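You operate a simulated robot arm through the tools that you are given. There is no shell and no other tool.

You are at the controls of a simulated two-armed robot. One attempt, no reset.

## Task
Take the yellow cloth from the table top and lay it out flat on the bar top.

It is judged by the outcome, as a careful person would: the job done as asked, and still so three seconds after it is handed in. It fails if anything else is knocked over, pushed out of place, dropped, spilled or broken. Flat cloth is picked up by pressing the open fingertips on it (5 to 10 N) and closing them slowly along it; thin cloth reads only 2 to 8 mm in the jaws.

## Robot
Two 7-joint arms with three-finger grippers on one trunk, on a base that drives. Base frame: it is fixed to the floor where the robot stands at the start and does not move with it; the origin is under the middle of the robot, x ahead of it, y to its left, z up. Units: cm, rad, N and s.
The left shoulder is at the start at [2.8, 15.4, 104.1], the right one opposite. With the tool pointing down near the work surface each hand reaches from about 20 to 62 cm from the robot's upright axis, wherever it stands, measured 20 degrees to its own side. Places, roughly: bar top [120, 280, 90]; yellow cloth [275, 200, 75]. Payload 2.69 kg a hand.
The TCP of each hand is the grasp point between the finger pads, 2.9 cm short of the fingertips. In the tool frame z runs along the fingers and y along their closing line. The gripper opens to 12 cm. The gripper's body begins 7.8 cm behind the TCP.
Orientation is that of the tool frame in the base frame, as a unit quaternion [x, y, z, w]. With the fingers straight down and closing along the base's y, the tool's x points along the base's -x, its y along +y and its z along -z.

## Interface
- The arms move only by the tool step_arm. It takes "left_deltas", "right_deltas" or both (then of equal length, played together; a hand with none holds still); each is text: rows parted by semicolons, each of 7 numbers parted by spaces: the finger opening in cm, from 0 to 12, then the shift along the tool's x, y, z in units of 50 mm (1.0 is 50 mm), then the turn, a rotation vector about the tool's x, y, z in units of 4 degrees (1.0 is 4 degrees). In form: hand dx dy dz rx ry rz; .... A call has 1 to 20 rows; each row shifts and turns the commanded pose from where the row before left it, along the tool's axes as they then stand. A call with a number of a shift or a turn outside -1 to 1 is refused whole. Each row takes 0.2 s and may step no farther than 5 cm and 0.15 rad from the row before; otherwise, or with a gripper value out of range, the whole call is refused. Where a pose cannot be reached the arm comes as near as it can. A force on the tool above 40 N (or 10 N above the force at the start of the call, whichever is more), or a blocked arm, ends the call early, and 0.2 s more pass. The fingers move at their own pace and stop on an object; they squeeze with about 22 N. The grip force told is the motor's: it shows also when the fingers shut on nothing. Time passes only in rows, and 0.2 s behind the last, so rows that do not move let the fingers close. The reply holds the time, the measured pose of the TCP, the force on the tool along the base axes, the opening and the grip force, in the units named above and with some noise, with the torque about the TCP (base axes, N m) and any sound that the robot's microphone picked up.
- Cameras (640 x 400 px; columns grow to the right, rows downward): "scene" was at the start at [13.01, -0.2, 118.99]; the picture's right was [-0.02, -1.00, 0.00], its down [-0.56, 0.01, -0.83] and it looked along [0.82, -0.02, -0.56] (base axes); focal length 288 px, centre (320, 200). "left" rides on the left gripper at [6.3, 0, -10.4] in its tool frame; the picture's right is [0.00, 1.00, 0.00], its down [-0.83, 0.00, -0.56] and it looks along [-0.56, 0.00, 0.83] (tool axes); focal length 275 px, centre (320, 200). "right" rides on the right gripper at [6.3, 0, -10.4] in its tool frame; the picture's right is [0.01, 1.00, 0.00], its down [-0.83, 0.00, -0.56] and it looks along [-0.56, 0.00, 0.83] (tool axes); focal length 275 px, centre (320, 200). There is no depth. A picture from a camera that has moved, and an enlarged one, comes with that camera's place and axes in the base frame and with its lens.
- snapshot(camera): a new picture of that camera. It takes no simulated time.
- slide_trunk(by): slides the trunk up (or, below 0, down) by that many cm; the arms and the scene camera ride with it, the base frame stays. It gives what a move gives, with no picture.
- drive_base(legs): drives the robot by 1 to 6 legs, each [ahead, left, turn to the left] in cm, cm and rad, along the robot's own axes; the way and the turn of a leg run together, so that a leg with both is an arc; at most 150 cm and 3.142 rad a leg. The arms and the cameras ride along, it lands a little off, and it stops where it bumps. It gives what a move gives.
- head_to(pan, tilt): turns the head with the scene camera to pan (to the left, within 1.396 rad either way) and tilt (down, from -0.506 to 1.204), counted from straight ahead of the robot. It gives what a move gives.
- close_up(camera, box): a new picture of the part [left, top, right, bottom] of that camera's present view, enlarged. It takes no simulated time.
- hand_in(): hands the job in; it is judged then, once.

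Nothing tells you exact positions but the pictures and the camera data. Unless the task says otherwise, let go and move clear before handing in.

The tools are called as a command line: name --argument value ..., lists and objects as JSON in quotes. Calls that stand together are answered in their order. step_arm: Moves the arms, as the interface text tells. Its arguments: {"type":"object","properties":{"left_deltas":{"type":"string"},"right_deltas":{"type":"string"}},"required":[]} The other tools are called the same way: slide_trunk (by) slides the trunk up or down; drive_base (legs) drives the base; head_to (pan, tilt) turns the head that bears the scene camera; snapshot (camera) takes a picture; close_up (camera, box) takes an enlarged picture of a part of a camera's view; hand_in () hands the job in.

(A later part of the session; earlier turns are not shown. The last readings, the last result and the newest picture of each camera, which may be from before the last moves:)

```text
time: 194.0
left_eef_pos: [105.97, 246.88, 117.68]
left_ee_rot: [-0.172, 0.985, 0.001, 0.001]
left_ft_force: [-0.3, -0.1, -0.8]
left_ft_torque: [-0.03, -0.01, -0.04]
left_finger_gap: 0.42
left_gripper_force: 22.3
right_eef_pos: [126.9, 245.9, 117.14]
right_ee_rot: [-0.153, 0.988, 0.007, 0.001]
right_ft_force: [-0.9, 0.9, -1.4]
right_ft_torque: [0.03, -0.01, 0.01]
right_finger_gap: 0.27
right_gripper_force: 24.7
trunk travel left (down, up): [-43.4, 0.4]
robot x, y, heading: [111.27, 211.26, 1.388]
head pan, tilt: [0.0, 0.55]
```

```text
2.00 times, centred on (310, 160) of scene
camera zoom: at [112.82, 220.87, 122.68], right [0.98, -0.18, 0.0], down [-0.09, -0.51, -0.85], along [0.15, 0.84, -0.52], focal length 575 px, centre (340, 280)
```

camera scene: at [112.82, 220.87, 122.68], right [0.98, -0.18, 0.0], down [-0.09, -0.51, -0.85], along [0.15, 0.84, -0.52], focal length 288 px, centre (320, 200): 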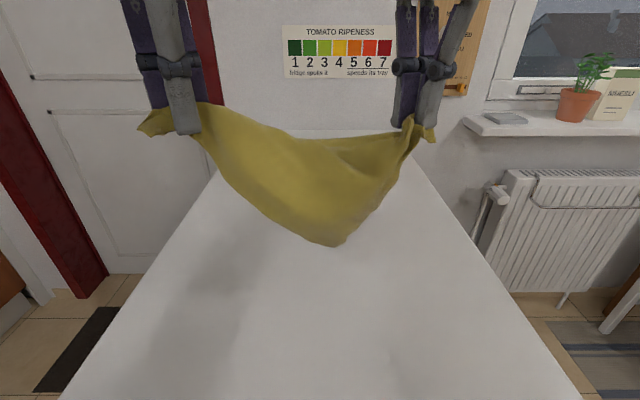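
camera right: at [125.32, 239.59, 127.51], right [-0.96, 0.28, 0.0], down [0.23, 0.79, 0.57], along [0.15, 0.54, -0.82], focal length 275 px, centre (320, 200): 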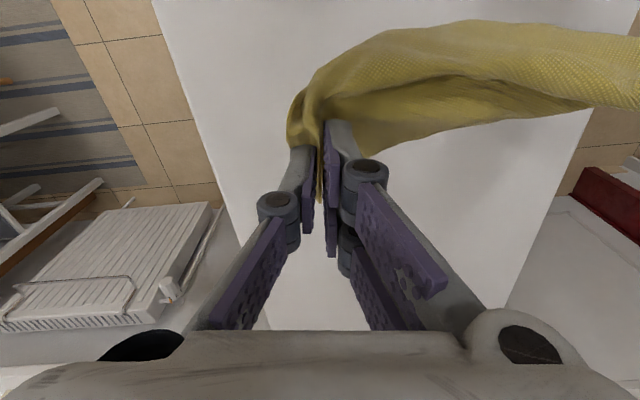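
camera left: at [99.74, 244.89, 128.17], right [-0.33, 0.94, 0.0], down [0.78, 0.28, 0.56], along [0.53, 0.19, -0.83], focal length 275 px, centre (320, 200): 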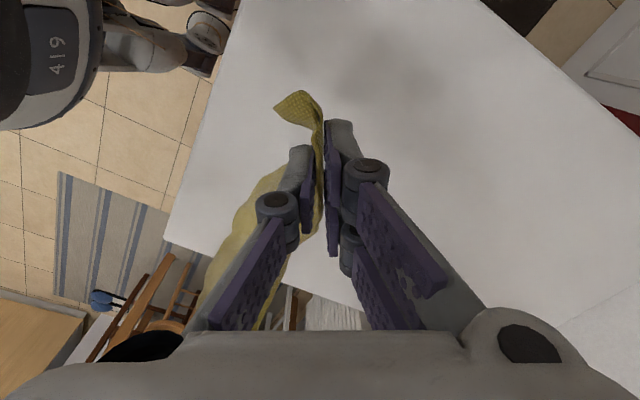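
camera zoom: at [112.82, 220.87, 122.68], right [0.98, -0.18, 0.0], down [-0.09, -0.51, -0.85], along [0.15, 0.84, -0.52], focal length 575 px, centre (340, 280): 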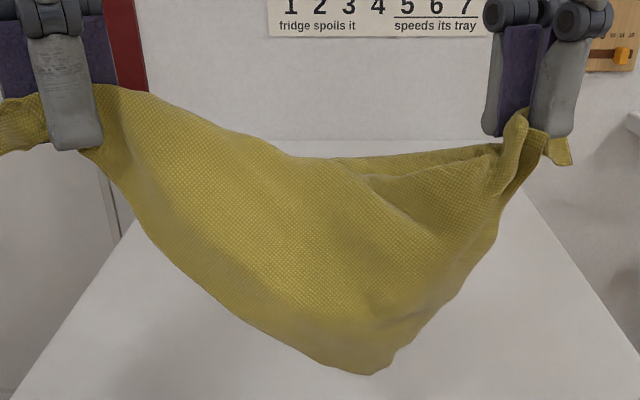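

step_arm --left_deltas "0 0.1 -0.174 0.3 0 0 0; 0 0.1 -0.174 0.3 0 0 0; 0 0.1 -0.174 0.3 0 0 0; 0 0.1 -0.174 0.3 0 0 0; 0 0 0 0.3 0 0 0; 0 -0.12 0.21 0.26 0 0 0; 0 -0.12 0.21 0.26 0 0 0; 0 -0.12 0.21 0.26 0 0 0; 0 -0.12 0.21 0.26 0 0 0; 0 -0.12 0.21 0.26 0 0 0; 0 -0.12 0.21 0.26 0 0 0; 0 -0.12 0.21 0.26 0 0 0; 0 -0.12 0.21 0.26 0 0 0; 0 -0.12 0.21 0.26 0 0 0; 0 -0.12 0.21 0.26 0 0 0; 0 -0.12 0.21 0.26 0 0 0; 0 0 0 0 0 0 0" --right_deltas "0 0.094 -0.177 0.3 0 0 0; 0 0.094 -0.177 0.3 0 0 0; 0 0.094 -0.177 0.3 0 0 0; 0 0.094 -0.177 0.3 0 0 0; 0 0 0 0.3 0 0 0; 0 -0.114 0.214 0.26 0 0 0; 0 -0.114 0.214 0.26 0 0 0; 0 -0.114 0.214 0.26 0 0 0; 0 -0.114 0.214 0.26 0 0 0; 0 -0.114 0.214 0.26 0 0 0; 0 -0.114 0.214 0.26 0 0 0; 0 -0.114 0.214 0.26 0 0 0; 0 -0.114 0.214 0.26 0 0 0; 0 -0.114 0.214 0.26 0 0 0; 0 -0.114 0.214 0.26 0 0 0; 0 -0.114 0.214 0.26 0 0 0; 0 0 0 0 0 0 0"

head_to --pan 0.0 --tilt 0.85

snapshot --camera "scene"

close_up --camera "scene" --box '[180, 100, 460, 280]'

```text
time: 197.6
left_eef_pos: [107.68, 256.02, 95.79]
left_ee_rot: [-0.171, 0.985, 0.002, 0.0]
left_ft_force: [0.5, -0.4, -0.1]
left_ft_torque: [0.0, 0.03, -0.05]
left_finger_gap: 0.41
left_gripper_force: 21.8
right_eef_pos: [128.56, 255.52, 95.5]
right_ee_rot: [-0.154, 0.988, 0.006, 0.001]
right_ft_force: [-0.1, 0.2, -0.2]
right_ft_torque: [0.04, 0.0, 0.0]
right_finger_gap: 0.27
right_gripper_force: 23.7
trunk travel left (down, up): [-43.4, 0.4]
robot x, y, heading: [111.52, 211.72, 1.392]
head pan, tilt: [0.0, 0.55]
```

```text
time: 198.4
left_eef_pos: [107.7, 255.96, 95.82]
left_ee_rot: [-0.171, 0.985, 0.001, 0.0]
left_ft_force: [-0.5, 0.1, 0.1]
left_ft_torque: [0.0, 0.01, 0.0]
left_finger_gap: 0.39
left_gripper_force: 21.9
right_eef_pos: [128.51, 255.36, 95.5]
right_ee_rot: [-0.154, 0.988, 0.005, 0.001]
right_ft_force: [-1.2, 0.7, 0.6]
right_ft_torque: [0.03, -0.01, -0.01]
right_finger_gap: 0.2
right_gripper_force: 21.0
trunk travel left (down, up): [-43.4, 0.4]
robot x, y, heading: [111.3, 211.38, 1.393]
head pan, tilt: [0.0, 0.85]
```

```text
taken
camera scene: at [112.61, 219.73, 120.14], right [0.98, -0.18, 0.0], down [-0.13, -0.74, -0.66], along [0.12, 0.65, -0.75], focal length 288 px, centre (320, 200)
```

scene: 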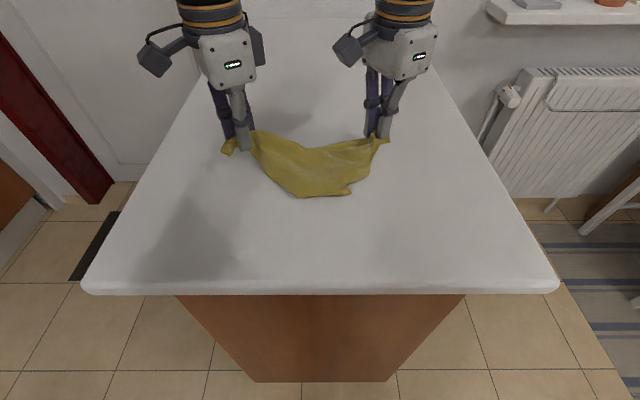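

```text
2.22 times, centred on (320, 190) of scene
camera zoom: at [112.61, 219.73, 120.14], right [0.98, -0.18, 0.0], down [-0.13, -0.74, -0.66], along [0.12, 0.65, -0.75], focal length 639 px, centre (320, 222)
```

zoom: 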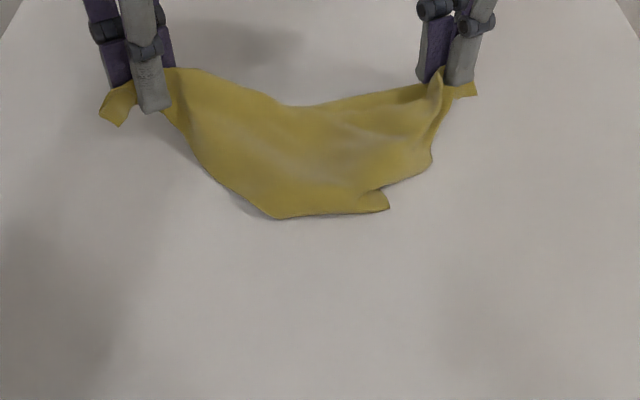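

Laid down it's still doubled over. A surer way: keep only C in the left hand and drag the cloth along the bar by it, so it trails out along its diagonal with A as a free single tip at the far end. I release the right hand and move it clear.

step_arm --right_deltas "0 0 0 0.2 0 0 0; 0 0 0 0.2 0 0 0; 0.6 0 0 0 0 0 0; 1.2 0 0 0 0 0 0; 2 0 0 0 0 0 0; 3 0 0 0 0 0 0; 4 0 0 0 0 0 0; 4 0 0 -0.3 0 0 0; 4 0 0 -0.8 0 0 0; 4 0 0 -1 0 0 0; 4 -0.5 -0.5 -0.3 0 0 0; 4 -0.5 -0.5 0 0 0 0; 4 -0.5 -0.5 0 0 0 0; 4 -0.3 -0.3 0 0 0 0; 4 0 0 0 0 0 0"

snapshot --camera "scene"

```text
time: 201.6
left_eef_pos: [107.55, 255.87, 95.84]
left_ee_rot: [-0.172, 0.985, 0.001, 0.001]
left_ft_force: [0.1, 0.3, 0.8]
left_ft_torque: [-0.03, 0.05, 0.01]
left_finger_gap: 0.41
left_gripper_force: 21.8
right_eef_pos: [139.79, 249.31, 105.3]
right_ee_rot: [-0.153, 0.988, 0.006, 0.001]
right_ft_force: [0.5, -0.6, 0.0]
right_ft_torque: [0.0, -0.01, -0.01]
right_finger_gap: 3.99
right_gripper_force: 0.1
trunk travel left (down, up): [-43.4, 0.4]
robot x, y, heading: [110.98, 211.27, 1.39]
head pan, tilt: [0.0, 0.85]
```

```text
taken
camera scene: at [112.6, 219.73, 120.14], right [0.98, -0.18, 0.0], down [-0.13, -0.74, -0.66], along [0.12, 0.65, -0.75], focal length 288 px, centre (320, 200)
```

scene: 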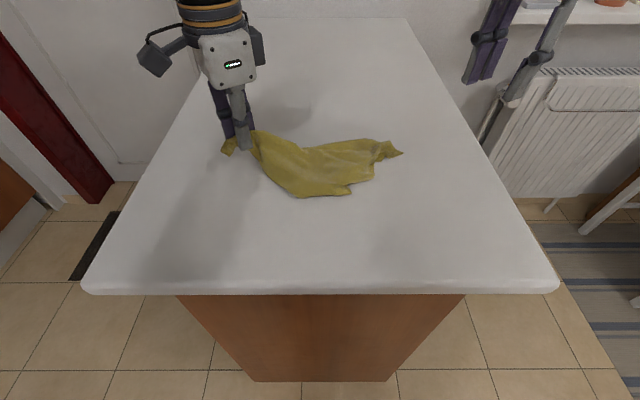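

close_up --camera "scene" --box '[200, 110, 420, 220]'

snapshot --camera "right"

```text
2.91 times, centred on (310, 165) of scene
camera zoom: at [112.6, 219.73, 120.14], right [0.98, -0.18, 0.0], down [-0.13, -0.74, -0.66], along [0.12, 0.65, -0.75], focal length 837 px, centre (349, 302)
```

zoom: 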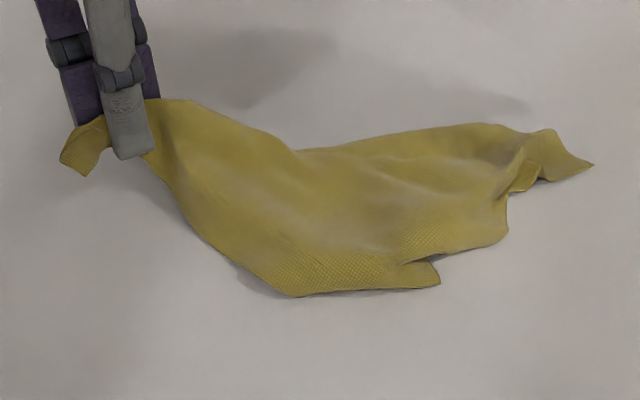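

```text
taken
camera right: at [133.88, 247.21, 115.76], right [-0.31, 0.95, 0.01], down [0.79, 0.25, 0.56], along [0.53, 0.18, -0.83], focal length 275 px, centre (320, 200)
```

right: 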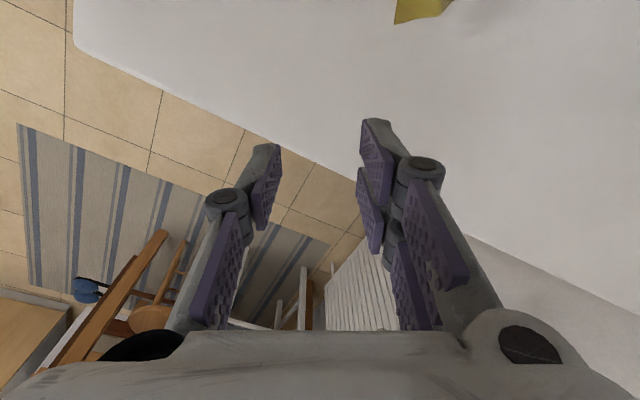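

I lift C with the left hand, carry it to the right side, set the cloth down there, then drag it left along the bar.

step_arm --left_deltas "0 0 0 -0.5 0 0 0; 0 0.02 -0.14 -0.5 0 0 0; 0 0.02 -0.14 -0.5 0 0 0; 0 0.02 -0.14 -0.5 0 0 0; 0 0.02 -0.14 -0.5 0 0 0; 0 -0.05 -0.18 -0.5 0 0 0; 0 -0.05 -0.18 -0.5 0 0 0; 0 -0.15 -0.24 -0.4 0 0 0; 0 -0.25 -0.2 -0.3 0 0 0; 0 -0.35 -0.2 -0.3 0 0 0; 0 -0.35 -0.2 0 0 0 0; 0 -0.35 -0.2 0 0 0 0; 0 -0.35 -0.2 0 0 0 0; 0 -0.35 -0.2 0 0 0 0; 0 0 0 0 0 0 0; 0 0 0 0 0 0 0; 0 0 0 0 0 0 0" --right_deltas "4 0 0 0 0 0 0; 4 0 0 0 0 0 0; 4 0 0 0 0 0 0; 4 0 0 0 0 0 0; 4 0 0 0 0 0 0; 4 0 0 0 0 0 0; 4 0 0 0 0 0 0; 4 0 0 0 0 0 0; 4 0 0 0 0 0 0; 4 0 0 0 0 0 0; 4 0 0 0 0 0 0; 4 0 0 0 0 0 0; 4 0 0 0 0 0 0; 4 0 0 0 0 0 0; 4 0 0 0 0 0 0; 4 0 0 0 0 0 0; 4 0 0 0 0 0 0"

head_to --pan 0.0 --tilt 0.6

snapshot --camera "scene"

```text
time: 205.2
left_eef_pos: [121.3, 248.45, 118.19]
left_ee_rot: [-0.174, 0.985, 0.002, 0.003]
left_ft_force: [-0.2, 0.7, -0.5]
left_ft_torque: [-0.01, 0.0, -0.01]
left_finger_gap: 0.4
left_gripper_force: 21.9
left hand out of reach, approached as far as the arm can: row 14
right_eef_pos: [139.65, 249.49, 105.38]
right_ee_rot: [-0.154, 0.988, 0.006, 0.001]
right_ft_force: [0.0, 0.7, 0.3]
right_ft_torque: [-0.01, 0.03, 0.02]
right_finger_gap: 4.01
right_gripper_force: 0.0
trunk travel left (down, up): [-43.4, 0.4]
robot x, y, heading: [111.19, 211.34, 1.397]
head pan, tilt: [0.0, 0.85]
```

```text
time: 205.9
left_eef_pos: [121.47, 248.42, 118.02]
left_ee_rot: [-0.171, 0.985, 0.002, 0.001]
left_ft_force: [-0.4, -0.1, 0.2]
left_ft_torque: [0.0, -0.01, -0.01]
left_finger_gap: 0.4
left_gripper_force: 21.8
right_eef_pos: [139.73, 249.35, 105.33]
right_ee_rot: [-0.153, 0.988, 0.006, 0.001]
right_ft_force: [0.7, 0.2, -0.6]
right_ft_torque: [-0.02, 0.01, -0.02]
right_finger_gap: 3.99
right_gripper_force: 0.1
trunk travel left (down, up): [-43.4, 0.4]
robot x, y, heading: [110.98, 211.64, 1.393]
head pan, tilt: [0.0, 0.6]
```

```text
taken
camera scene: at [112.8, 220.72, 122.22], right [0.98, -0.18, 0.0], down [-0.1, -0.56, -0.82], along [0.15, 0.81, -0.57], focal length 288 px, centre (320, 200)
```

scene: 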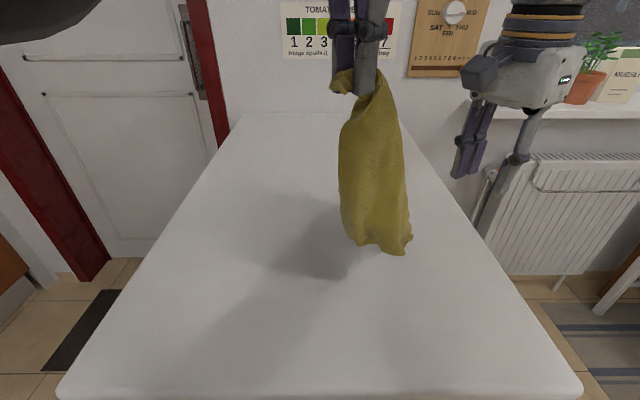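

step_arm --left_deltas "0 0.05 0.03 0.4 0 0 0; 0 0.05 0.03 0.4 0 0 0; 0 0.05 0.03 0.4 0 0 0; 0 0.05 0.03 0.4 0 0 0; 0 0.05 0.03 0.4 0 0 0; 0 0.05 0.03 0.4 0 0 0; 0 0.1 0.06 0.4 0 0 0; 0 0.15 0.09 0.4 0 0 0; 0 0.2 0.12 0.4 0 0 0; 0 0.25 0.15 0.4 0 0 0; 0 0.3 0.17 0.3 0 0 0; 0 0.3 0.17 0.2 0 0 0; 0 0.3 0.17 0.1 0 0 0; 0 0.3 0.17 0 0 0 0; 0 0.3 0.17 0 0 0 0; 0 0.3 0.17 0 0 0 0; 0 0.3 0.17 0 0 0 0; 0 0.3 0.17 0 0 0 0; 0 0 0 0 0 0 0"

head_to --pan 0.0 --tilt 0.85

snapshot --camera "scene"

close_up --camera "scene" --box '[140, 120, 420, 280]'

```text
time: 209.9
left_eef_pos: [102.2, 251.64, 95.04]
left_ee_rot: [-0.172, 0.985, 0.001, -0.001]
left_ft_force: [0.3, 0.0, -0.5]
left_ft_torque: [-0.01, 0.01, -0.02]
left_finger_gap: 0.42
left_gripper_force: 21.6
right_eef_pos: [139.77, 249.36, 105.33]
right_ee_rot: [-0.154, 0.988, 0.006, 0.001]
right_ft_force: [0.5, -0.1, 0.5]
right_ft_torque: [-0.03, -0.01, -0.02]
right_finger_gap: 4.01
right_gripper_force: 0.1
trunk travel left (down, up): [-43.4, 0.4]
robot x, y, heading: [111.13, 211.58, 1.391]
head pan, tilt: [0.0, 0.6]
```

```text
time: 210.7
left_eef_pos: [102.23, 251.76, 95.07]
left_ee_rot: [-0.172, 0.985, 0.001, 0.0]
left_ft_force: [-0.8, 0.1, -0.2]
left_ft_torque: [0.0, -0.01, -0.02]
left_finger_gap: 0.4
left_gripper_force: 21.8
right_eef_pos: [139.79, 249.33, 105.3]
right_ee_rot: [-0.154, 0.988, 0.006, 0.001]
right_ft_force: [0.2, -0.4, 0.5]
right_ft_torque: [-0.01, 0.0, -0.01]
right_finger_gap: 4.0
right_gripper_force: 0.2
trunk travel left (down, up): [-43.4, 0.4]
robot x, y, heading: [110.98, 211.72, 1.392]
head pan, tilt: [0.0, 0.85]
```

```text
taken
camera scene: at [112.61, 219.72, 120.14], right [0.98, -0.18, 0.0], down [-0.13, -0.74, -0.66], along [0.12, 0.65, -0.75], focal length 288 px, centre (320, 200)
```

scene: 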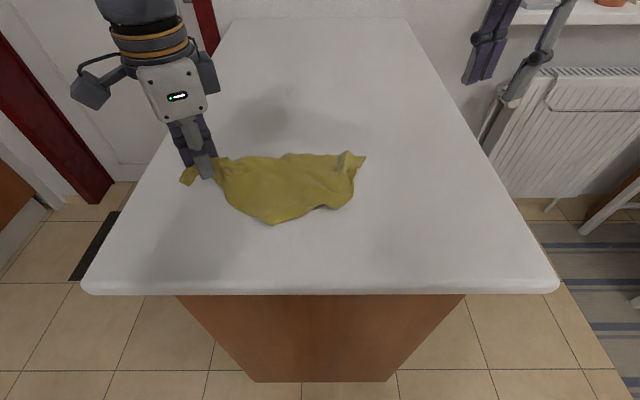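

```text
2.29 times, centred on (280, 200) of scene
camera zoom: at [112.61, 219.72, 120.14], right [0.98, -0.18, 0.0], down [-0.13, -0.74, -0.66], along [0.12, 0.65, -0.75], focal length 658 px, centre (411, 200)
```

zoom: 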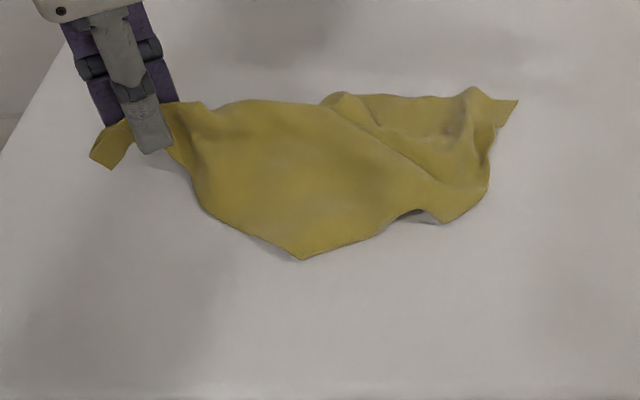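

The cloth now shows a clean right-angled corner K at the near side (about (110.6,242)) and the free C flap at the left. The left hand's bunch grip is too messy, so I set it down, release, and look at both clean corners for a fresh two-handed pinch.

step_arm --left_deltas "0 0 0 0.2 0 0 0; 0 0 0 0.15 0 0 0; 0.6 0 0 0 0 0 0; 1.2 0 0 0 0 0 0; 2 0 0 0 0 0 0; 3 0 0 0 0 0 0; 4 0 0 0 0 0 0; 4 0 0 -0.3 0 0 0; 4 0 0 -0.6 0 0 0; 4 0 0 -1 0 0 0; 4 0.4 0.2 -0.4 0 0 0; 4 0.4 0.2 0 0 0 0; 4 0 0 0 0 0 0"

snapshot --camera "scene"

close_up --camera "scene" --box '[140, 120, 420, 260]'

snapshot --camera "left"

```text
time: 213.5
left_eef_pos: [97.82, 252.21, 104.89]
left_ee_rot: [-0.171, 0.985, 0.001, 0.001]
left_ft_force: [0.6, -0.6, 1.1]
left_ft_torque: [0.04, 0.0, 0.02]
left_finger_gap: 4.01
left_gripper_force: 0.0
right_eef_pos: [139.82, 249.34, 105.26]
right_ee_rot: [-0.153, 0.988, 0.006, 0.0]
right_ft_force: [0.8, -0.8, 0.0]
right_ft_torque: [0.0, -0.01, -0.01]
right_finger_gap: 3.98
right_gripper_force: 0.1
trunk travel left (down, up): [-43.4, 0.4]
robot x, y, heading: [111.12, 211.44, 1.393]
head pan, tilt: [0.0, 0.85]
```

```text
taken
camera scene: at [112.63, 219.73, 120.14], right [0.98, -0.18, 0.0], down [-0.13, -0.74, -0.66], along [0.12, 0.65, -0.75], focal length 288 px, centre (320, 200)
```

scene: 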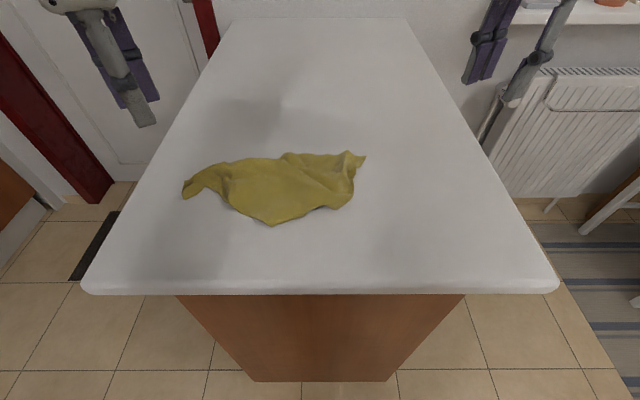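

```text
2.29 times, centred on (280, 190) of scene
camera zoom: at [112.63, 219.73, 120.14], right [0.98, -0.18, 0.0], down [-0.13, -0.74, -0.66], along [0.12, 0.65, -0.75], focal length 658 px, centre (411, 223)
```

zoom: 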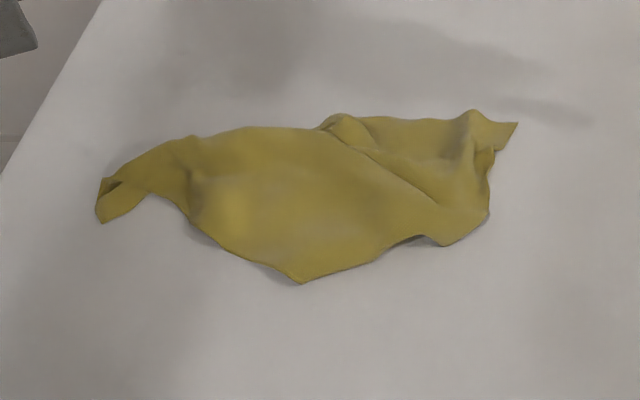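

```text
taken
camera left: at [91.91, 250.27, 115.33], right [-0.33, 0.94, 0.0], down [0.78, 0.28, 0.56], along [0.52, 0.19, -0.83], focal length 275 px, centre (320, 200)
```

left: 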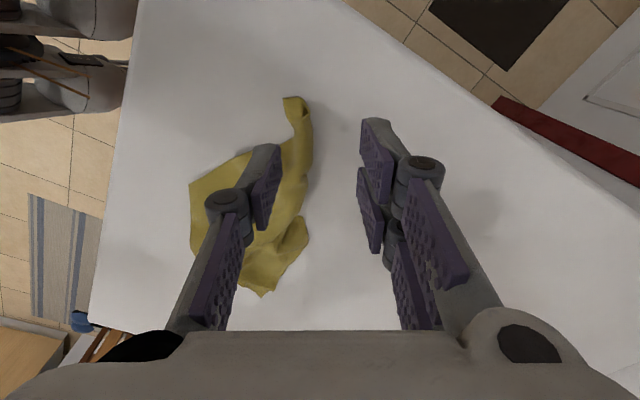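

step_arm --left_deltas "4 0.5 0.2 -0.8 0 0 0; 4 0.5 0 -0.8 0 0 0; 4 0.3 0 0 0 0 0; 4 0 0 0 0 0 0"

close_up --camera "left" --box '[130, 60, 370, 330]'

close_up --camera "scene" --box '[170, 140, 380, 240]'

```text
time: 214.5
left_eef_pos: [91.38, 251.1, 112.93]
left_ee_rot: [-0.173, 0.985, 0.001, 0.002]
left_ft_force: [-0.3, 0.7, 0.1]
left_ft_torque: [-0.03, 0.03, -0.04]
left_finger_gap: 3.99
left_gripper_force: 0.0
right_eef_pos: [139.79, 249.27, 105.4]
right_ee_rot: [-0.153, 0.988, 0.005, 0.001]
right_ft_force: [-0.4, 0.5, 0.3]
right_ft_torque: [-0.02, 0.02, -0.01]
right_finger_gap: 4.0
right_gripper_force: 0.0
trunk travel left (down, up): [-43.4, 0.4]
robot x, y, heading: [111.14, 211.0, 1.39]
head pan, tilt: [0.0, 0.85]
```

```text
1.48 times, centred on (250, 195) of left
camera zoom: at [85.36, 249.0, 123.43], right [-0.33, 0.94, 0.0], down [0.78, 0.28, 0.56], along [0.52, 0.19, -0.83], focal length 408 px, centre (424, 207)
```

zoom: 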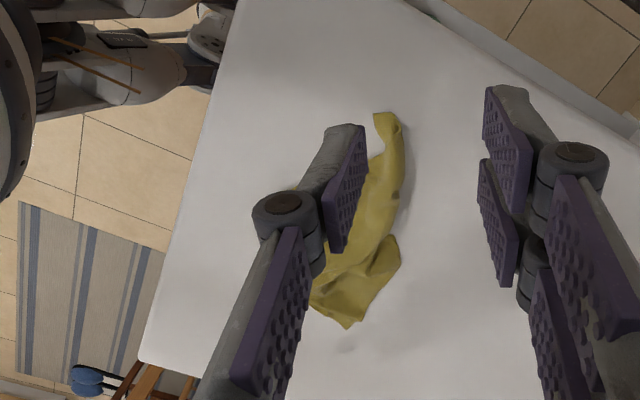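

```text
3.05 times, centred on (275, 190) of scene
camera zoom: at [112.64, 219.72, 120.14], right [0.98, -0.18, 0.0], down [-0.13, -0.74, -0.66], along [0.12, 0.65, -0.75], focal length 877 px, centre (457, 230)
```

zoom: 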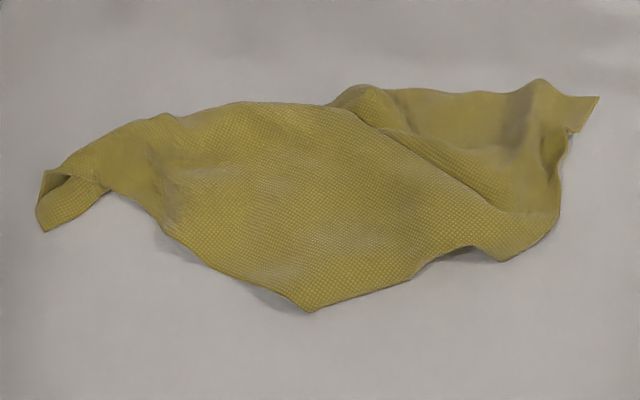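

The far boundary runs straight from C to the right tip T for about 28 cm, so that is edge C–B; the rest seems folded under. I look closer at each end with the wrist cameras.

close_up --camera "scene" --box '[315, 140, 385, 220]'

close_up --camera "scene" --box '[175, 145, 265, 225]'

step_arm --right_deltas "4 0.3 0.6 0 0 0 0; 4 0.3 0.6 0 0 0 -1; 4 0.3 0.6 0 0 0 -1; 4 0 0 0 0 0 -1; 4 0 0 0 0 0 -1; 4 0 0 0 0 0 -1; 4 0 0 0 0 0 -1; 4 0 0 0 0 0 -1; 4 0 0 0 0 0 -1; 4 0 0 0 0 0 -1; 4 0 0 0 0 0 0"

snapshot --camera "right"

```text
5.00 times, centred on (350, 180) of scene
camera zoom: at [112.64, 219.72, 120.14], right [0.98, -0.18, 0.0], down [-0.13, -0.74, -0.66], along [0.12, 0.65, -0.75], focal length 1439 px, centre (170, 300)
```

zoom: 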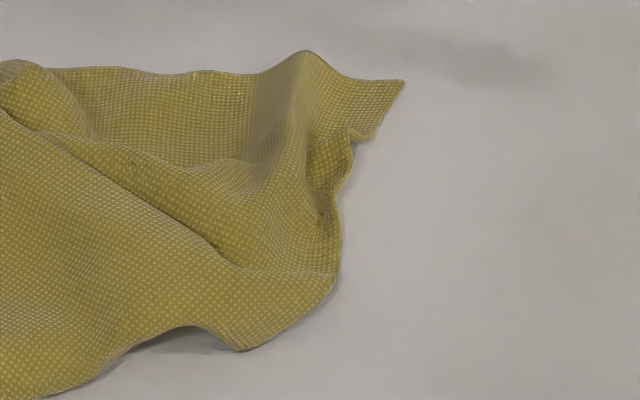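

```text
5.00 times, centred on (220, 185) of scene
camera zoom: at [112.64, 219.72, 120.14], right [0.98, -0.18, 0.0], down [-0.13, -0.74, -0.66], along [0.12, 0.65, -0.75], focal length 1439 px, centre (820, 275)
```

zoom: 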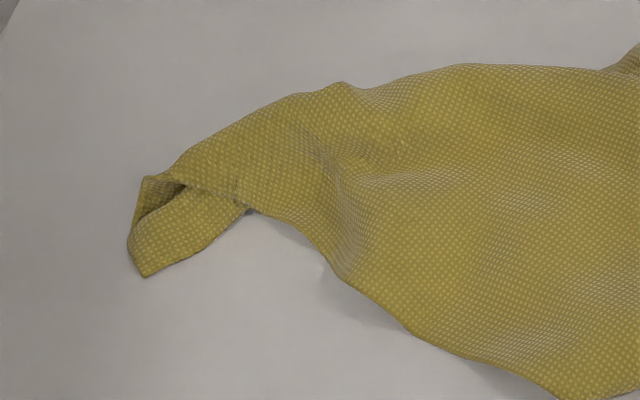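

```text
time: 216.9
left_eef_pos: [91.33, 251.05, 112.9]
left_ee_rot: [-0.173, 0.985, 0.001, 0.0]
left_ft_force: [-0.6, -0.1, -0.8]
left_ft_torque: [-0.02, 0.01, 0.01]
left_finger_gap: 4.01
left_gripper_force: 0.0
right_eef_pos: [132.71, 256.52, 105.48]
right_ee_rot: [-0.451, 0.892, 0.005, 0.003]
right_ft_force: [0.5, -0.2, -0.3]
right_ft_torque: [0.02, -0.05, 0.02]
right_finger_gap: 3.98
right_gripper_force: 0.0
trunk travel left (down, up): [-43.4, 0.4]
robot x, y, heading: [111.02, 211.44, 1.39]
head pan, tilt: [0.0, 0.85]
```

```text
taken
camera right: at [128.99, 251.16, 115.81], right [-0.81, 0.59, 0.01], down [0.49, 0.67, 0.56], along [0.33, 0.46, -0.83], focal length 275 px, centre (320, 200)
```

right: 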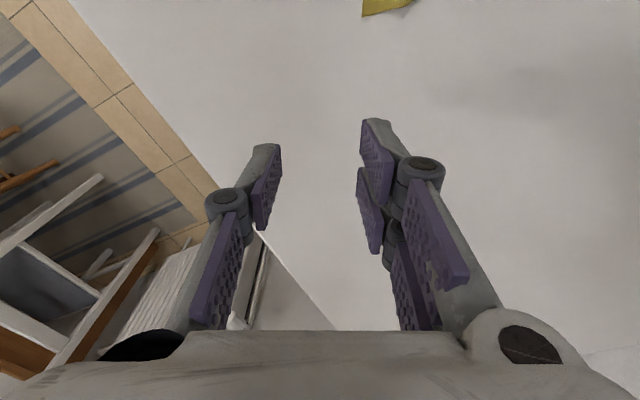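

Now I can read it: T is B (single layer), K looks like D, with the cloth gathered near C and a crease in the middle. I'll pinch B with the right hand and D with the left and draw that diagonal straight. Moving both hands over their corners.

step_arm --left_deltas "4 -0.664 -0.49 0 0 0 0; 4 -0.664 -0.49 0 0 0 0; 4 -0.664 -0.49 0 0 0 0; 4 -0.664 -0.49 0 0 0 0; 4 -0.664 -0.49 0 0 0 0; 4 0 0 0.2 0 0 -1; 4 0 0 0.2 0 0 -1; 4 0 0 0.2 0 0 -1; 4 0 0 0.2 0 0 -1; 4 0 0 0.2 0 0 -1; 4 0 0 0.2 0 0 -1; 4 0 0 0.2 0 0 -1; 4 0 0 0.2 0 0 -1; 4 0 0 0.2 0 0 -1; 4 0 0 0.2 0 0 -1; 4 0 0 0.2 0 0 -1; 4 0 0 0.2 0 0 -1; 4 0 0 0.2 0 0 -1; 4 0 0 0 0 0 -1; 4 0 0 0 0 0 -1" --right_deltas "4 0.633 0.345 0 0 0 0; 4 0.633 0.345 0 0 0 0; 4 0.633 0.345 0 0 0 0; 4 0 0 0 0 0 -1; 4 0 0 0 0 0 -1; 4 0 0 0 0 0 -1; 4 0 0 0 0 0 -1; 4 0 0 0 0 0 -1; 4 0 0 0 0 0 -1; 4 0 0 0 0 0 -1; 4 0 0 0 0 0 -1; 4 0 0 0 0 0 -1; 4 0 0 0.2 0 0 0; 4 0 0 0.2 0 0 0; 4 0 0 0.2 0 0 0; 4 0 0 0.2 0 0 0; 4 0 0 0.2 0 0 0; 4 0 0 0.2 0 0 0; 4 0 0 0 0 0 0; 4 0 0 0 0 0 0"

snapshot --camera "left"

snapshot --camera "right"

snapshot --camera "scene"

```text
time: 221.1
left_eef_pos: [111.11, 245.12, 99.76]
left_ee_rot: [-0.641, 0.767, 0.0, 0.001]
left_ft_force: [0.1, -0.1, 0.7]
left_ft_torque: [-0.01, -0.04, -0.01]
left_finger_gap: 4.01
left_gripper_force: 0.0
right_eef_pos: [122.67, 251.92, 99.41]
right_ee_rot: [-0.705, 0.709, 0.005, 0.005]
right_ft_force: [0.6, -1.3, -0.1]
right_ft_torque: [-0.02, -0.01, -0.03]
right_finger_gap: 4.01
right_gripper_force: 0.0
trunk travel left (down, up): [-43.4, 0.4]
robot x, y, heading: [111.07, 211.4, 1.393]
head pan, tilt: [0.0, 0.85]
```

```text
taken
camera left: at [109.92, 239.01, 110.28], right [-0.98, 0.18, 0.0], down [0.15, 0.82, 0.56], along [0.1, 0.55, -0.83], focal length 275 px, centre (320, 200)
```

left: 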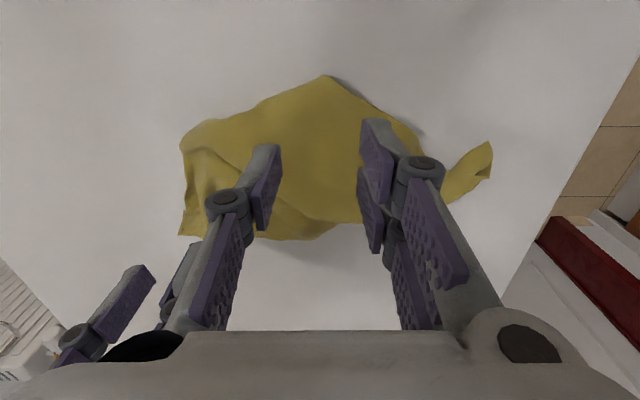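

```text
taken
camera right: at [122.8, 245.42, 109.74], right [-1.0, 0.0, 0.0], down [0.0, 0.82, 0.57], along [0.0, 0.57, -0.82], focal length 275 px, centre (320, 200)
```

right: 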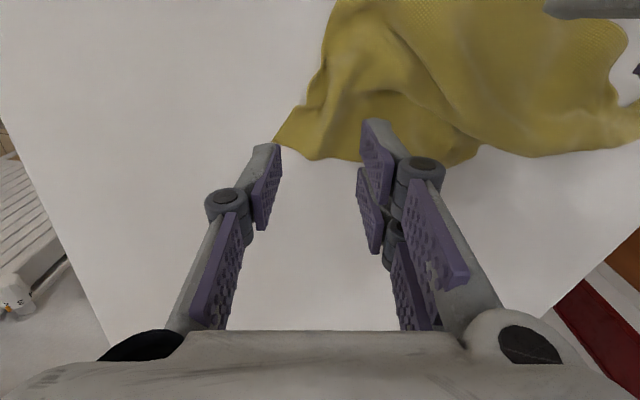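

```text
taken
camera scene: at [112.61, 219.73, 120.14], right [0.98, -0.18, 0.0], down [-0.13, -0.74, -0.66], along [0.12, 0.65, -0.75], focal length 288 px, centre (320, 200)
```

scene: 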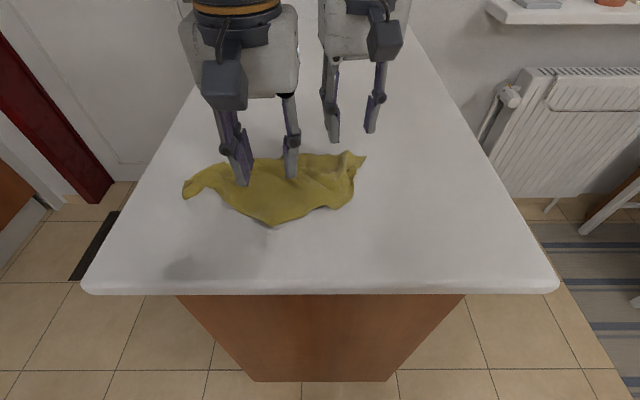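

Both hands sit well over their corners. I shift the right hand 1.5 cm further onto the cloth and lower both to contact.

step_arm --left_deltas "4 0 0 0.4 0 0 0; 4 0 0 0.4 0 0 0; 4 0 0 0.3 0 0 0; 4 0 0 0.12 0 0 0; 4 0 0 0.06 0 0 0; 4 0 0 0 0 0 0" --right_deltas "4 0 0.3 0.4 0 0 0; 4 0 0 0.4 0 0 0; 4 0 0 0.26 0 0 0; 4 0 0 0.08 0 0 0; 4 0 0 0.06 0 0 0; 4 0 0 0 0 0 0"

snapshot --camera "left"

snapshot --camera "right"

```text
time: 222.5
left_eef_pos: [111.14, 245.28, 93.3]
left_ee_rot: [-0.64, 0.768, 0.0, 0.001]
left_ft_force: [-0.5, -0.2, 0.2]
left_ft_torque: [0.03, 0.02, -0.02]
left_finger_gap: 4.01
left_gripper_force: 0.1
right_eef_pos: [121.25, 251.99, 93.42]
right_ee_rot: [-0.705, 0.709, 0.004, 0.004]
right_ft_force: [-0.2, -1.3, -0.3]
right_ft_torque: [0.0, 0.01, 0.01]
right_finger_gap: 4.01
right_gripper_force: 0.0
trunk travel left (down, up): [-43.4, 0.4]
robot x, y, heading: [110.75, 211.16, 1.393]
head pan, tilt: [0.0, 0.85]
```

```text
taken
camera left: at [109.92, 239.04, 103.82], right [-0.98, 0.18, 0.0], down [0.15, 0.82, 0.56], along [0.1, 0.55, -0.83], focal length 275 px, centre (320, 200)
```

left: 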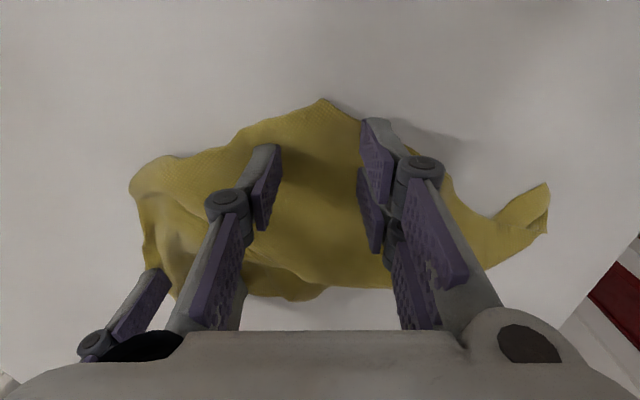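

```text
taken
camera right: at [121.37, 245.52, 103.73], right [-1.0, 0.0, 0.0], down [0.0, 0.82, 0.57], along [0.0, 0.57, -0.82], focal length 275 px, centre (320, 200)
```

right: 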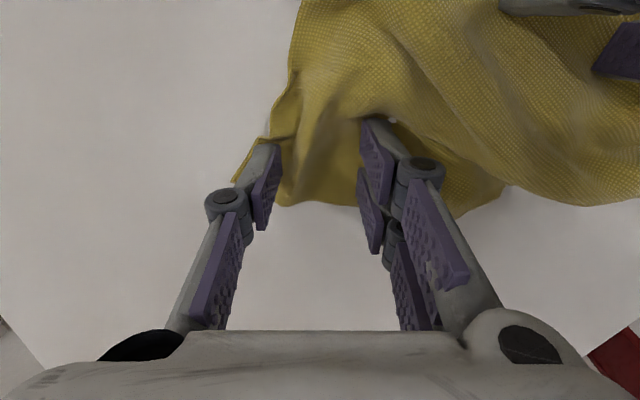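

step_arm --left_deltas "4 0 0 0.03 0 0 0; 4 0 0 0.02 0 0 0; 4 0 0 0.02 0 0 0; 4 0 0 0 0 0 0" --right_deltas "4 0 0 0.04 0 0 0; 4 0 0 0.03 0 0 0; 4 0 0 0.02 0 0 0; 4 0 0 0 0 0 0"

```text
time: 223.5
left_eef_pos: [111.06, 245.12, 93.16]
left_ee_rot: [-0.642, 0.767, 0.001, 0.001]
left_ft_force: [-0.4, 0.3, 1.8]
left_ft_torque: [0.02, -0.02, 0.0]
left_finger_gap: 3.98
left_gripper_force: 0.0
right_eef_pos: [121.36, 252.05, 93.05]
right_ee_rot: [-0.705, 0.709, 0.004, 0.004]
right_ft_force: [-0.4, -0.8, 4.7]
right_ft_torque: [-0.1, -0.02, -0.03]
right_finger_gap: 4.02
right_gripper_force: 0.1
trunk travel left (down, up): [-43.4, 0.4]
robot x, y, heading: [111.37, 210.95, 1.39]
head pan, tilt: [0.0, 0.85]
```

step_arm --left_deltas "4 0 0 0.02 0 0 0; 3.8 0 0 0 0 0 0; 3.6 0 0 0 0 0 0; 3.4 0 0 0 0 0 0; 3.2 0 0 0 0 0 0; 3.0 0 0 0 0 0 0; 2.8 0 0 0 0 0 0; 2.6 0 0 0 0 0 0; 2.4 0 0 0 0 0 0; 2.2 0 0 0 0 0 0; 2.0 0 0 0 0 0 0; 1.8 0 0 0 0 0 0" --right_deltas "4 0 0 0.01 0 0 0; 3.8 0 0 0 0 0 0; 3.6 0 0 0 0 0 0; 3.4 0 0 0 0 0 0; 3.2 0 0 0 0 0 0; 3.0 0 0 0 0 0 0; 2.8 0 0 0 0 0 0; 2.6 0 0 0 0 0 0; 2.4 0 0 0 0 0 0; 2.2 0 0 0 0 0 0; 2.0 0 0 0 0 0 0; 1.8 0 0 0 0 0 0"

snapshot --camera "left"

snapshot --camera "right"

```text
time: 226.1
left_eef_pos: [111.11, 245.1, 92.98]
left_ee_rot: [-0.641, 0.767, 0.002, 0.001]
left_ft_force: [-1.2, -0.5, 5.0]
left_ft_torque: [0.04, -0.07, -0.01]
left_finger_gap: 1.76
left_gripper_force: 0.0
right_eef_pos: [121.25, 251.98, 92.92]
right_ee_rot: [-0.705, 0.709, 0.005, 0.005]
right_ft_force: [0.1, 0.1, 10.1]
right_ft_torque: [-0.07, -0.06, 0.0]
right_finger_gap: 1.78
right_gripper_force: 0.0
trunk travel left (down, up): [-43.4, 0.4]
robot x, y, heading: [111.0, 211.46, 1.39]
head pan, tilt: [0.0, 0.85]
```

```text
taken
camera left: at [109.91, 238.96, 103.48], right [-0.98, 0.18, 0.0], down [0.15, 0.82, 0.56], along [0.1, 0.55, -0.83], focal length 275 px, centre (320, 200)
```

left: 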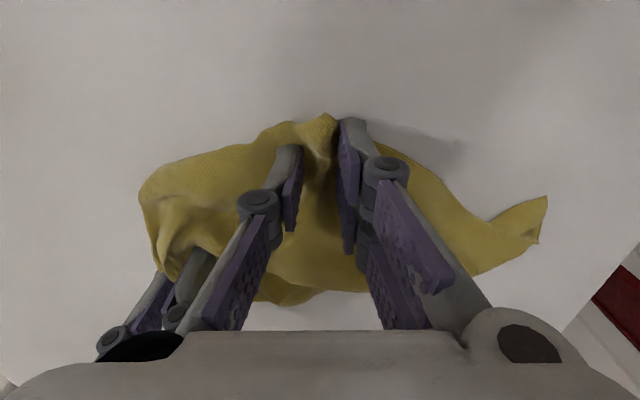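

```text
taken
camera right: at [121.4, 245.43, 103.28], right [-1.0, 0.0, 0.0], down [0.0, 0.82, 0.57], along [0.0, 0.57, -0.82], focal length 275 px, centre (320, 200)
```

right: 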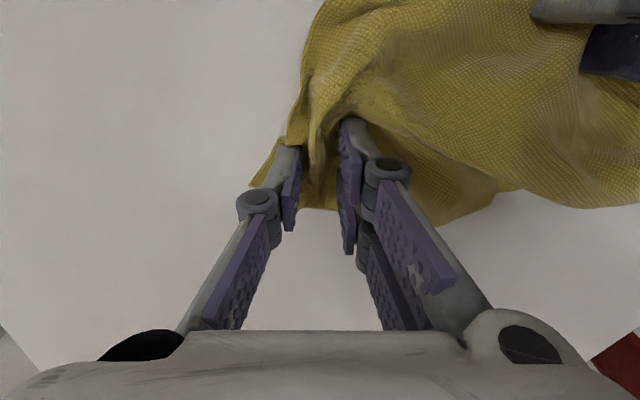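

Ridges are forming in both. I finish closing.

step_arm --left_deltas "1.6 0 0 0.006 0 0 0; 1.4 0 0 0 0 0 0; 1.2 0 0 0 0 0 0; 1.0 0 0 0 0 0 0; 0.8 0 0 0.006 0 0 0; 0.6 0 0 0 0 0 0; 0.4 0 0 0 0 0 0; 0.2 0 0 0 0 0 0; 0 0 0 0 0 0 0; 0 0 0 0 0 0 0; 0 0 0 0 0 0 0" --right_deltas "1.6 0 0 0 0 0 0; 1.4 0 0 0 0 0 0; 1.2 0 0 0 0 0 0; 1.0 0 0 0 0 0 0; 0.8 0 0 0.006 0 0 0; 0.6 0 0 0 0 0 0; 0.4 0 0 0 0 0 0; 0.2 0 0 0 0 0 0; 0 0 0 0 0 0 0; 0 0 0 0 0 0 0; 0 0 0 0 0 0 0"

snapshot --camera "left"

snapshot --camera "right"

```text
time: 228.5
left_eef_pos: [111.14, 245.24, 92.94]
left_ee_rot: [-0.641, 0.767, 0.0, 0.0]
left_ft_force: [0.1, 0.4, 1.1]
left_ft_torque: [-0.02, 0.02, -0.02]
left_finger_gap: 0.16
left_gripper_force: 20.8
right_eef_pos: [121.23, 251.97, 92.94]
right_ee_rot: [-0.705, 0.709, 0.004, 0.005]
right_ft_force: [0.5, -1.0, -0.3]
right_ft_torque: [0.0, 0.24, -0.04]
right_finger_gap: 0.16
right_gripper_force: 19.9
trunk travel left (down, up): [-43.4, 0.4]
robot x, y, heading: [110.54, 211.79, 1.391]
head pan, tilt: [0.0, 0.85]
```

```text
taken
camera left: at [109.91, 238.99, 103.41], right [-0.98, 0.18, 0.0], down [0.15, 0.82, 0.56], along [0.1, 0.55, -0.83], focal length 275 px, centre (320, 200)
```

left: 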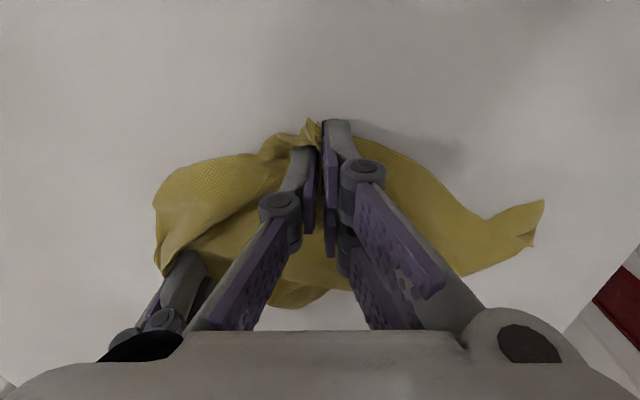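

```text
taken
camera right: at [121.39, 245.49, 103.23], right [-1.0, 0.0, 0.0], down [0.0, 0.82, 0.57], along [0.0, 0.57, -0.82], focal length 275 px, centre (320, 200)
```

right: 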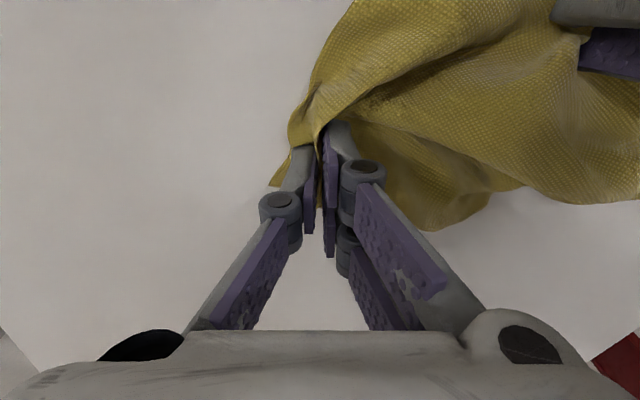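

step_arm --left_deltas "0 0 0 -0.2 0 0 0; 0 0 0.06 -0.4 0 0 0; 0 0 0.06 -0.4 0 0 0; 0 0 0.06 -0.4 0 0 0; 0 0 0.06 -0.4 0 0 0; 0 0 0.06 -0.4 0 0 0; 0 0 0.06 -0.4 0 0 0; 0 0 0 -0.4 0 0 0; 0 0 0 -0.4 0 0 0; 0 0 0 0 0 0 0" --right_deltas "0 0 0 -0.2 0 0 0; 0 0 -0.06 -0.4 0 0 0; 0 0 -0.06 -0.4 0 0 0; 0 0 -0.06 -0.4 0 0 0; 0 0 -0.06 -0.4 0 0 0; 0 0 -0.06 -0.4 0 0 0; 0 0 -0.06 -0.4 0 0 0; 0 0 0 -0.4 0 0 0; 0 0 0 -0.4 0 0 0; 0 0 0 0 0 0 0"

head_to --pan 0.0 --tilt 0.65

snapshot --camera "scene"

```text
time: 230.7
left_eef_pos: [109.42, 245.5, 109.77]
left_ee_rot: [-0.641, 0.768, 0.001, 0.002]
left_ft_force: [20.1, 5.0, 0.7]
left_ft_torque: [0.17, -0.62, -0.09]
left_finger_gap: 0.37
left_gripper_force: 22.2
right_eef_pos: [122.99, 251.68, 109.9]
right_ee_rot: [-0.706, 0.708, 0.006, 0.002]
right_ft_force: [-20.6, -5.2, -1.3]
right_ft_torque: [-0.16, 0.51, -0.47]
right_finger_gap: 0.3
right_gripper_force: 21.8
trunk travel left (down, up): [-43.4, 0.4]
robot x, y, heading: [111.13, 210.92, 1.39]
head pan, tilt: [0.0, 0.85]
```

```text
time: 231.4
left_eef_pos: [109.35, 245.55, 109.82]
left_ee_rot: [-0.641, 0.768, 0.0, 0.002]
left_ft_force: [20.7, 5.2, 0.1]
left_ft_torque: [0.13, -0.57, -0.1]
left_finger_gap: 0.36
left_gripper_force: 22.0
right_eef_pos: [122.98, 251.67, 109.79]
right_ee_rot: [-0.705, 0.709, 0.004, 0.002]
right_ft_force: [-20.3, -5.2, -0.5]
right_ft_torque: [-0.13, 0.54, -0.46]
right_finger_gap: 0.27
right_gripper_force: 22.1
trunk travel left (down, up): [-43.4, 0.4]
robot x, y, heading: [111.34, 211.06, 1.387]
head pan, tilt: [0.0, 0.649]
```

```text
taken
camera scene: at [112.77, 220.57, 121.79], right [0.98, -0.18, 0.0], down [-0.11, -0.6, -0.8], along [0.14, 0.78, -0.61], focal length 288 px, centre (320, 200)
```

scene: 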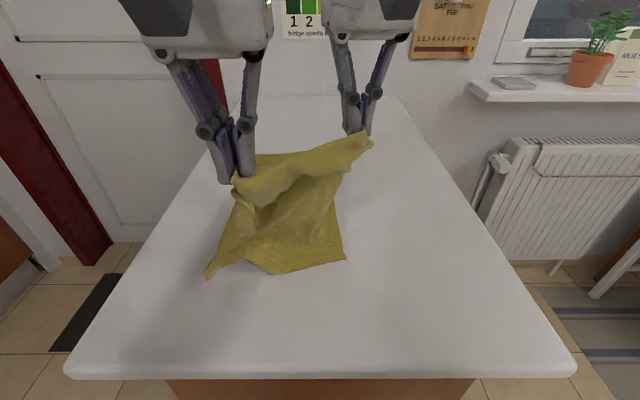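

A real surprise: the hands are holding 20 N of tension without slipping, and the sheet hangs wide below — so these two corners are neighbours along a 21 cm edge, with C below the left hand. I ease the tension, square the hands up and raise the sheet.

step_arm --left_deltas "0 0 -0.06 0 0 0 0; 0 -0.05 -0.02 -0.33 0 0 0; 0 -0.05 -0.02 -0.33 0 0 0; 0 -0.05 -0.02 -0.33 0 0 0; 0 -0.05 -0.02 -0.33 0 0 0; 0 -0.05 -0.02 -0.33 0 0 0; 0 -0.05 -0.02 -0.33 0 0 0; 0 0 0 0 0 0 0; 0 0 0 0 0 0 0" --right_deltas "0 0 0.06 0 0 0 0; 0 0.246 -0.052 -0.33 0 0 0; 0 0.246 -0.052 -0.33 0 0 0; 0 0.246 -0.052 -0.33 0 0 0; 0 0.246 -0.052 -0.33 0 0 0; 0 0.246 -0.052 -0.33 0 0 0; 0 0.246 -0.052 -0.33 0 0 0; 0 0 0 0 0 0 0; 0 0 0 0 0 0 0"

snapshot --camera "scene"

```text
time: 233.4
left_eef_pos: [110.62, 246.53, 119.81]
left_ee_rot: [-0.64, 0.768, -0.003, 0.002]
left_ft_force: [31.1, -14.5, 0.8]
left_ft_torque: [-0.41, -0.84, -0.36]
left_finger_gap: 0.51
left_gripper_force: 21.9
right_eef_pos: [124.24, 244.37, 119.81]
right_ee_rot: [-0.705, 0.709, 0.008, 0.003]
right_ft_force: [-31.2, 14.2, -0.8]
right_ft_torque: [0.35, 0.77, -0.83]
right_finger_gap: 0.37
right_gripper_force: 22.1
trunk travel left (down, up): [-43.4, 0.4]
robot x, y, heading: [111.21, 211.4, 1.387]
head pan, tilt: [0.0, 0.649]
```

```text
taken
camera scene: at [112.78, 220.56, 121.8], right [0.98, -0.18, 0.0], down [-0.11, -0.59, -0.8], along [0.14, 0.78, -0.6], focal length 288 px, centre (320, 200)
```

scene: 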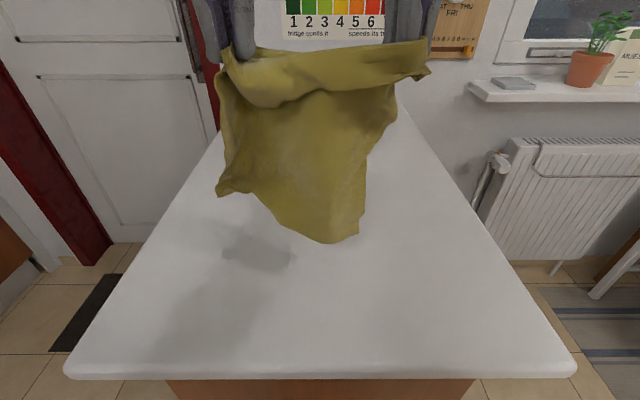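

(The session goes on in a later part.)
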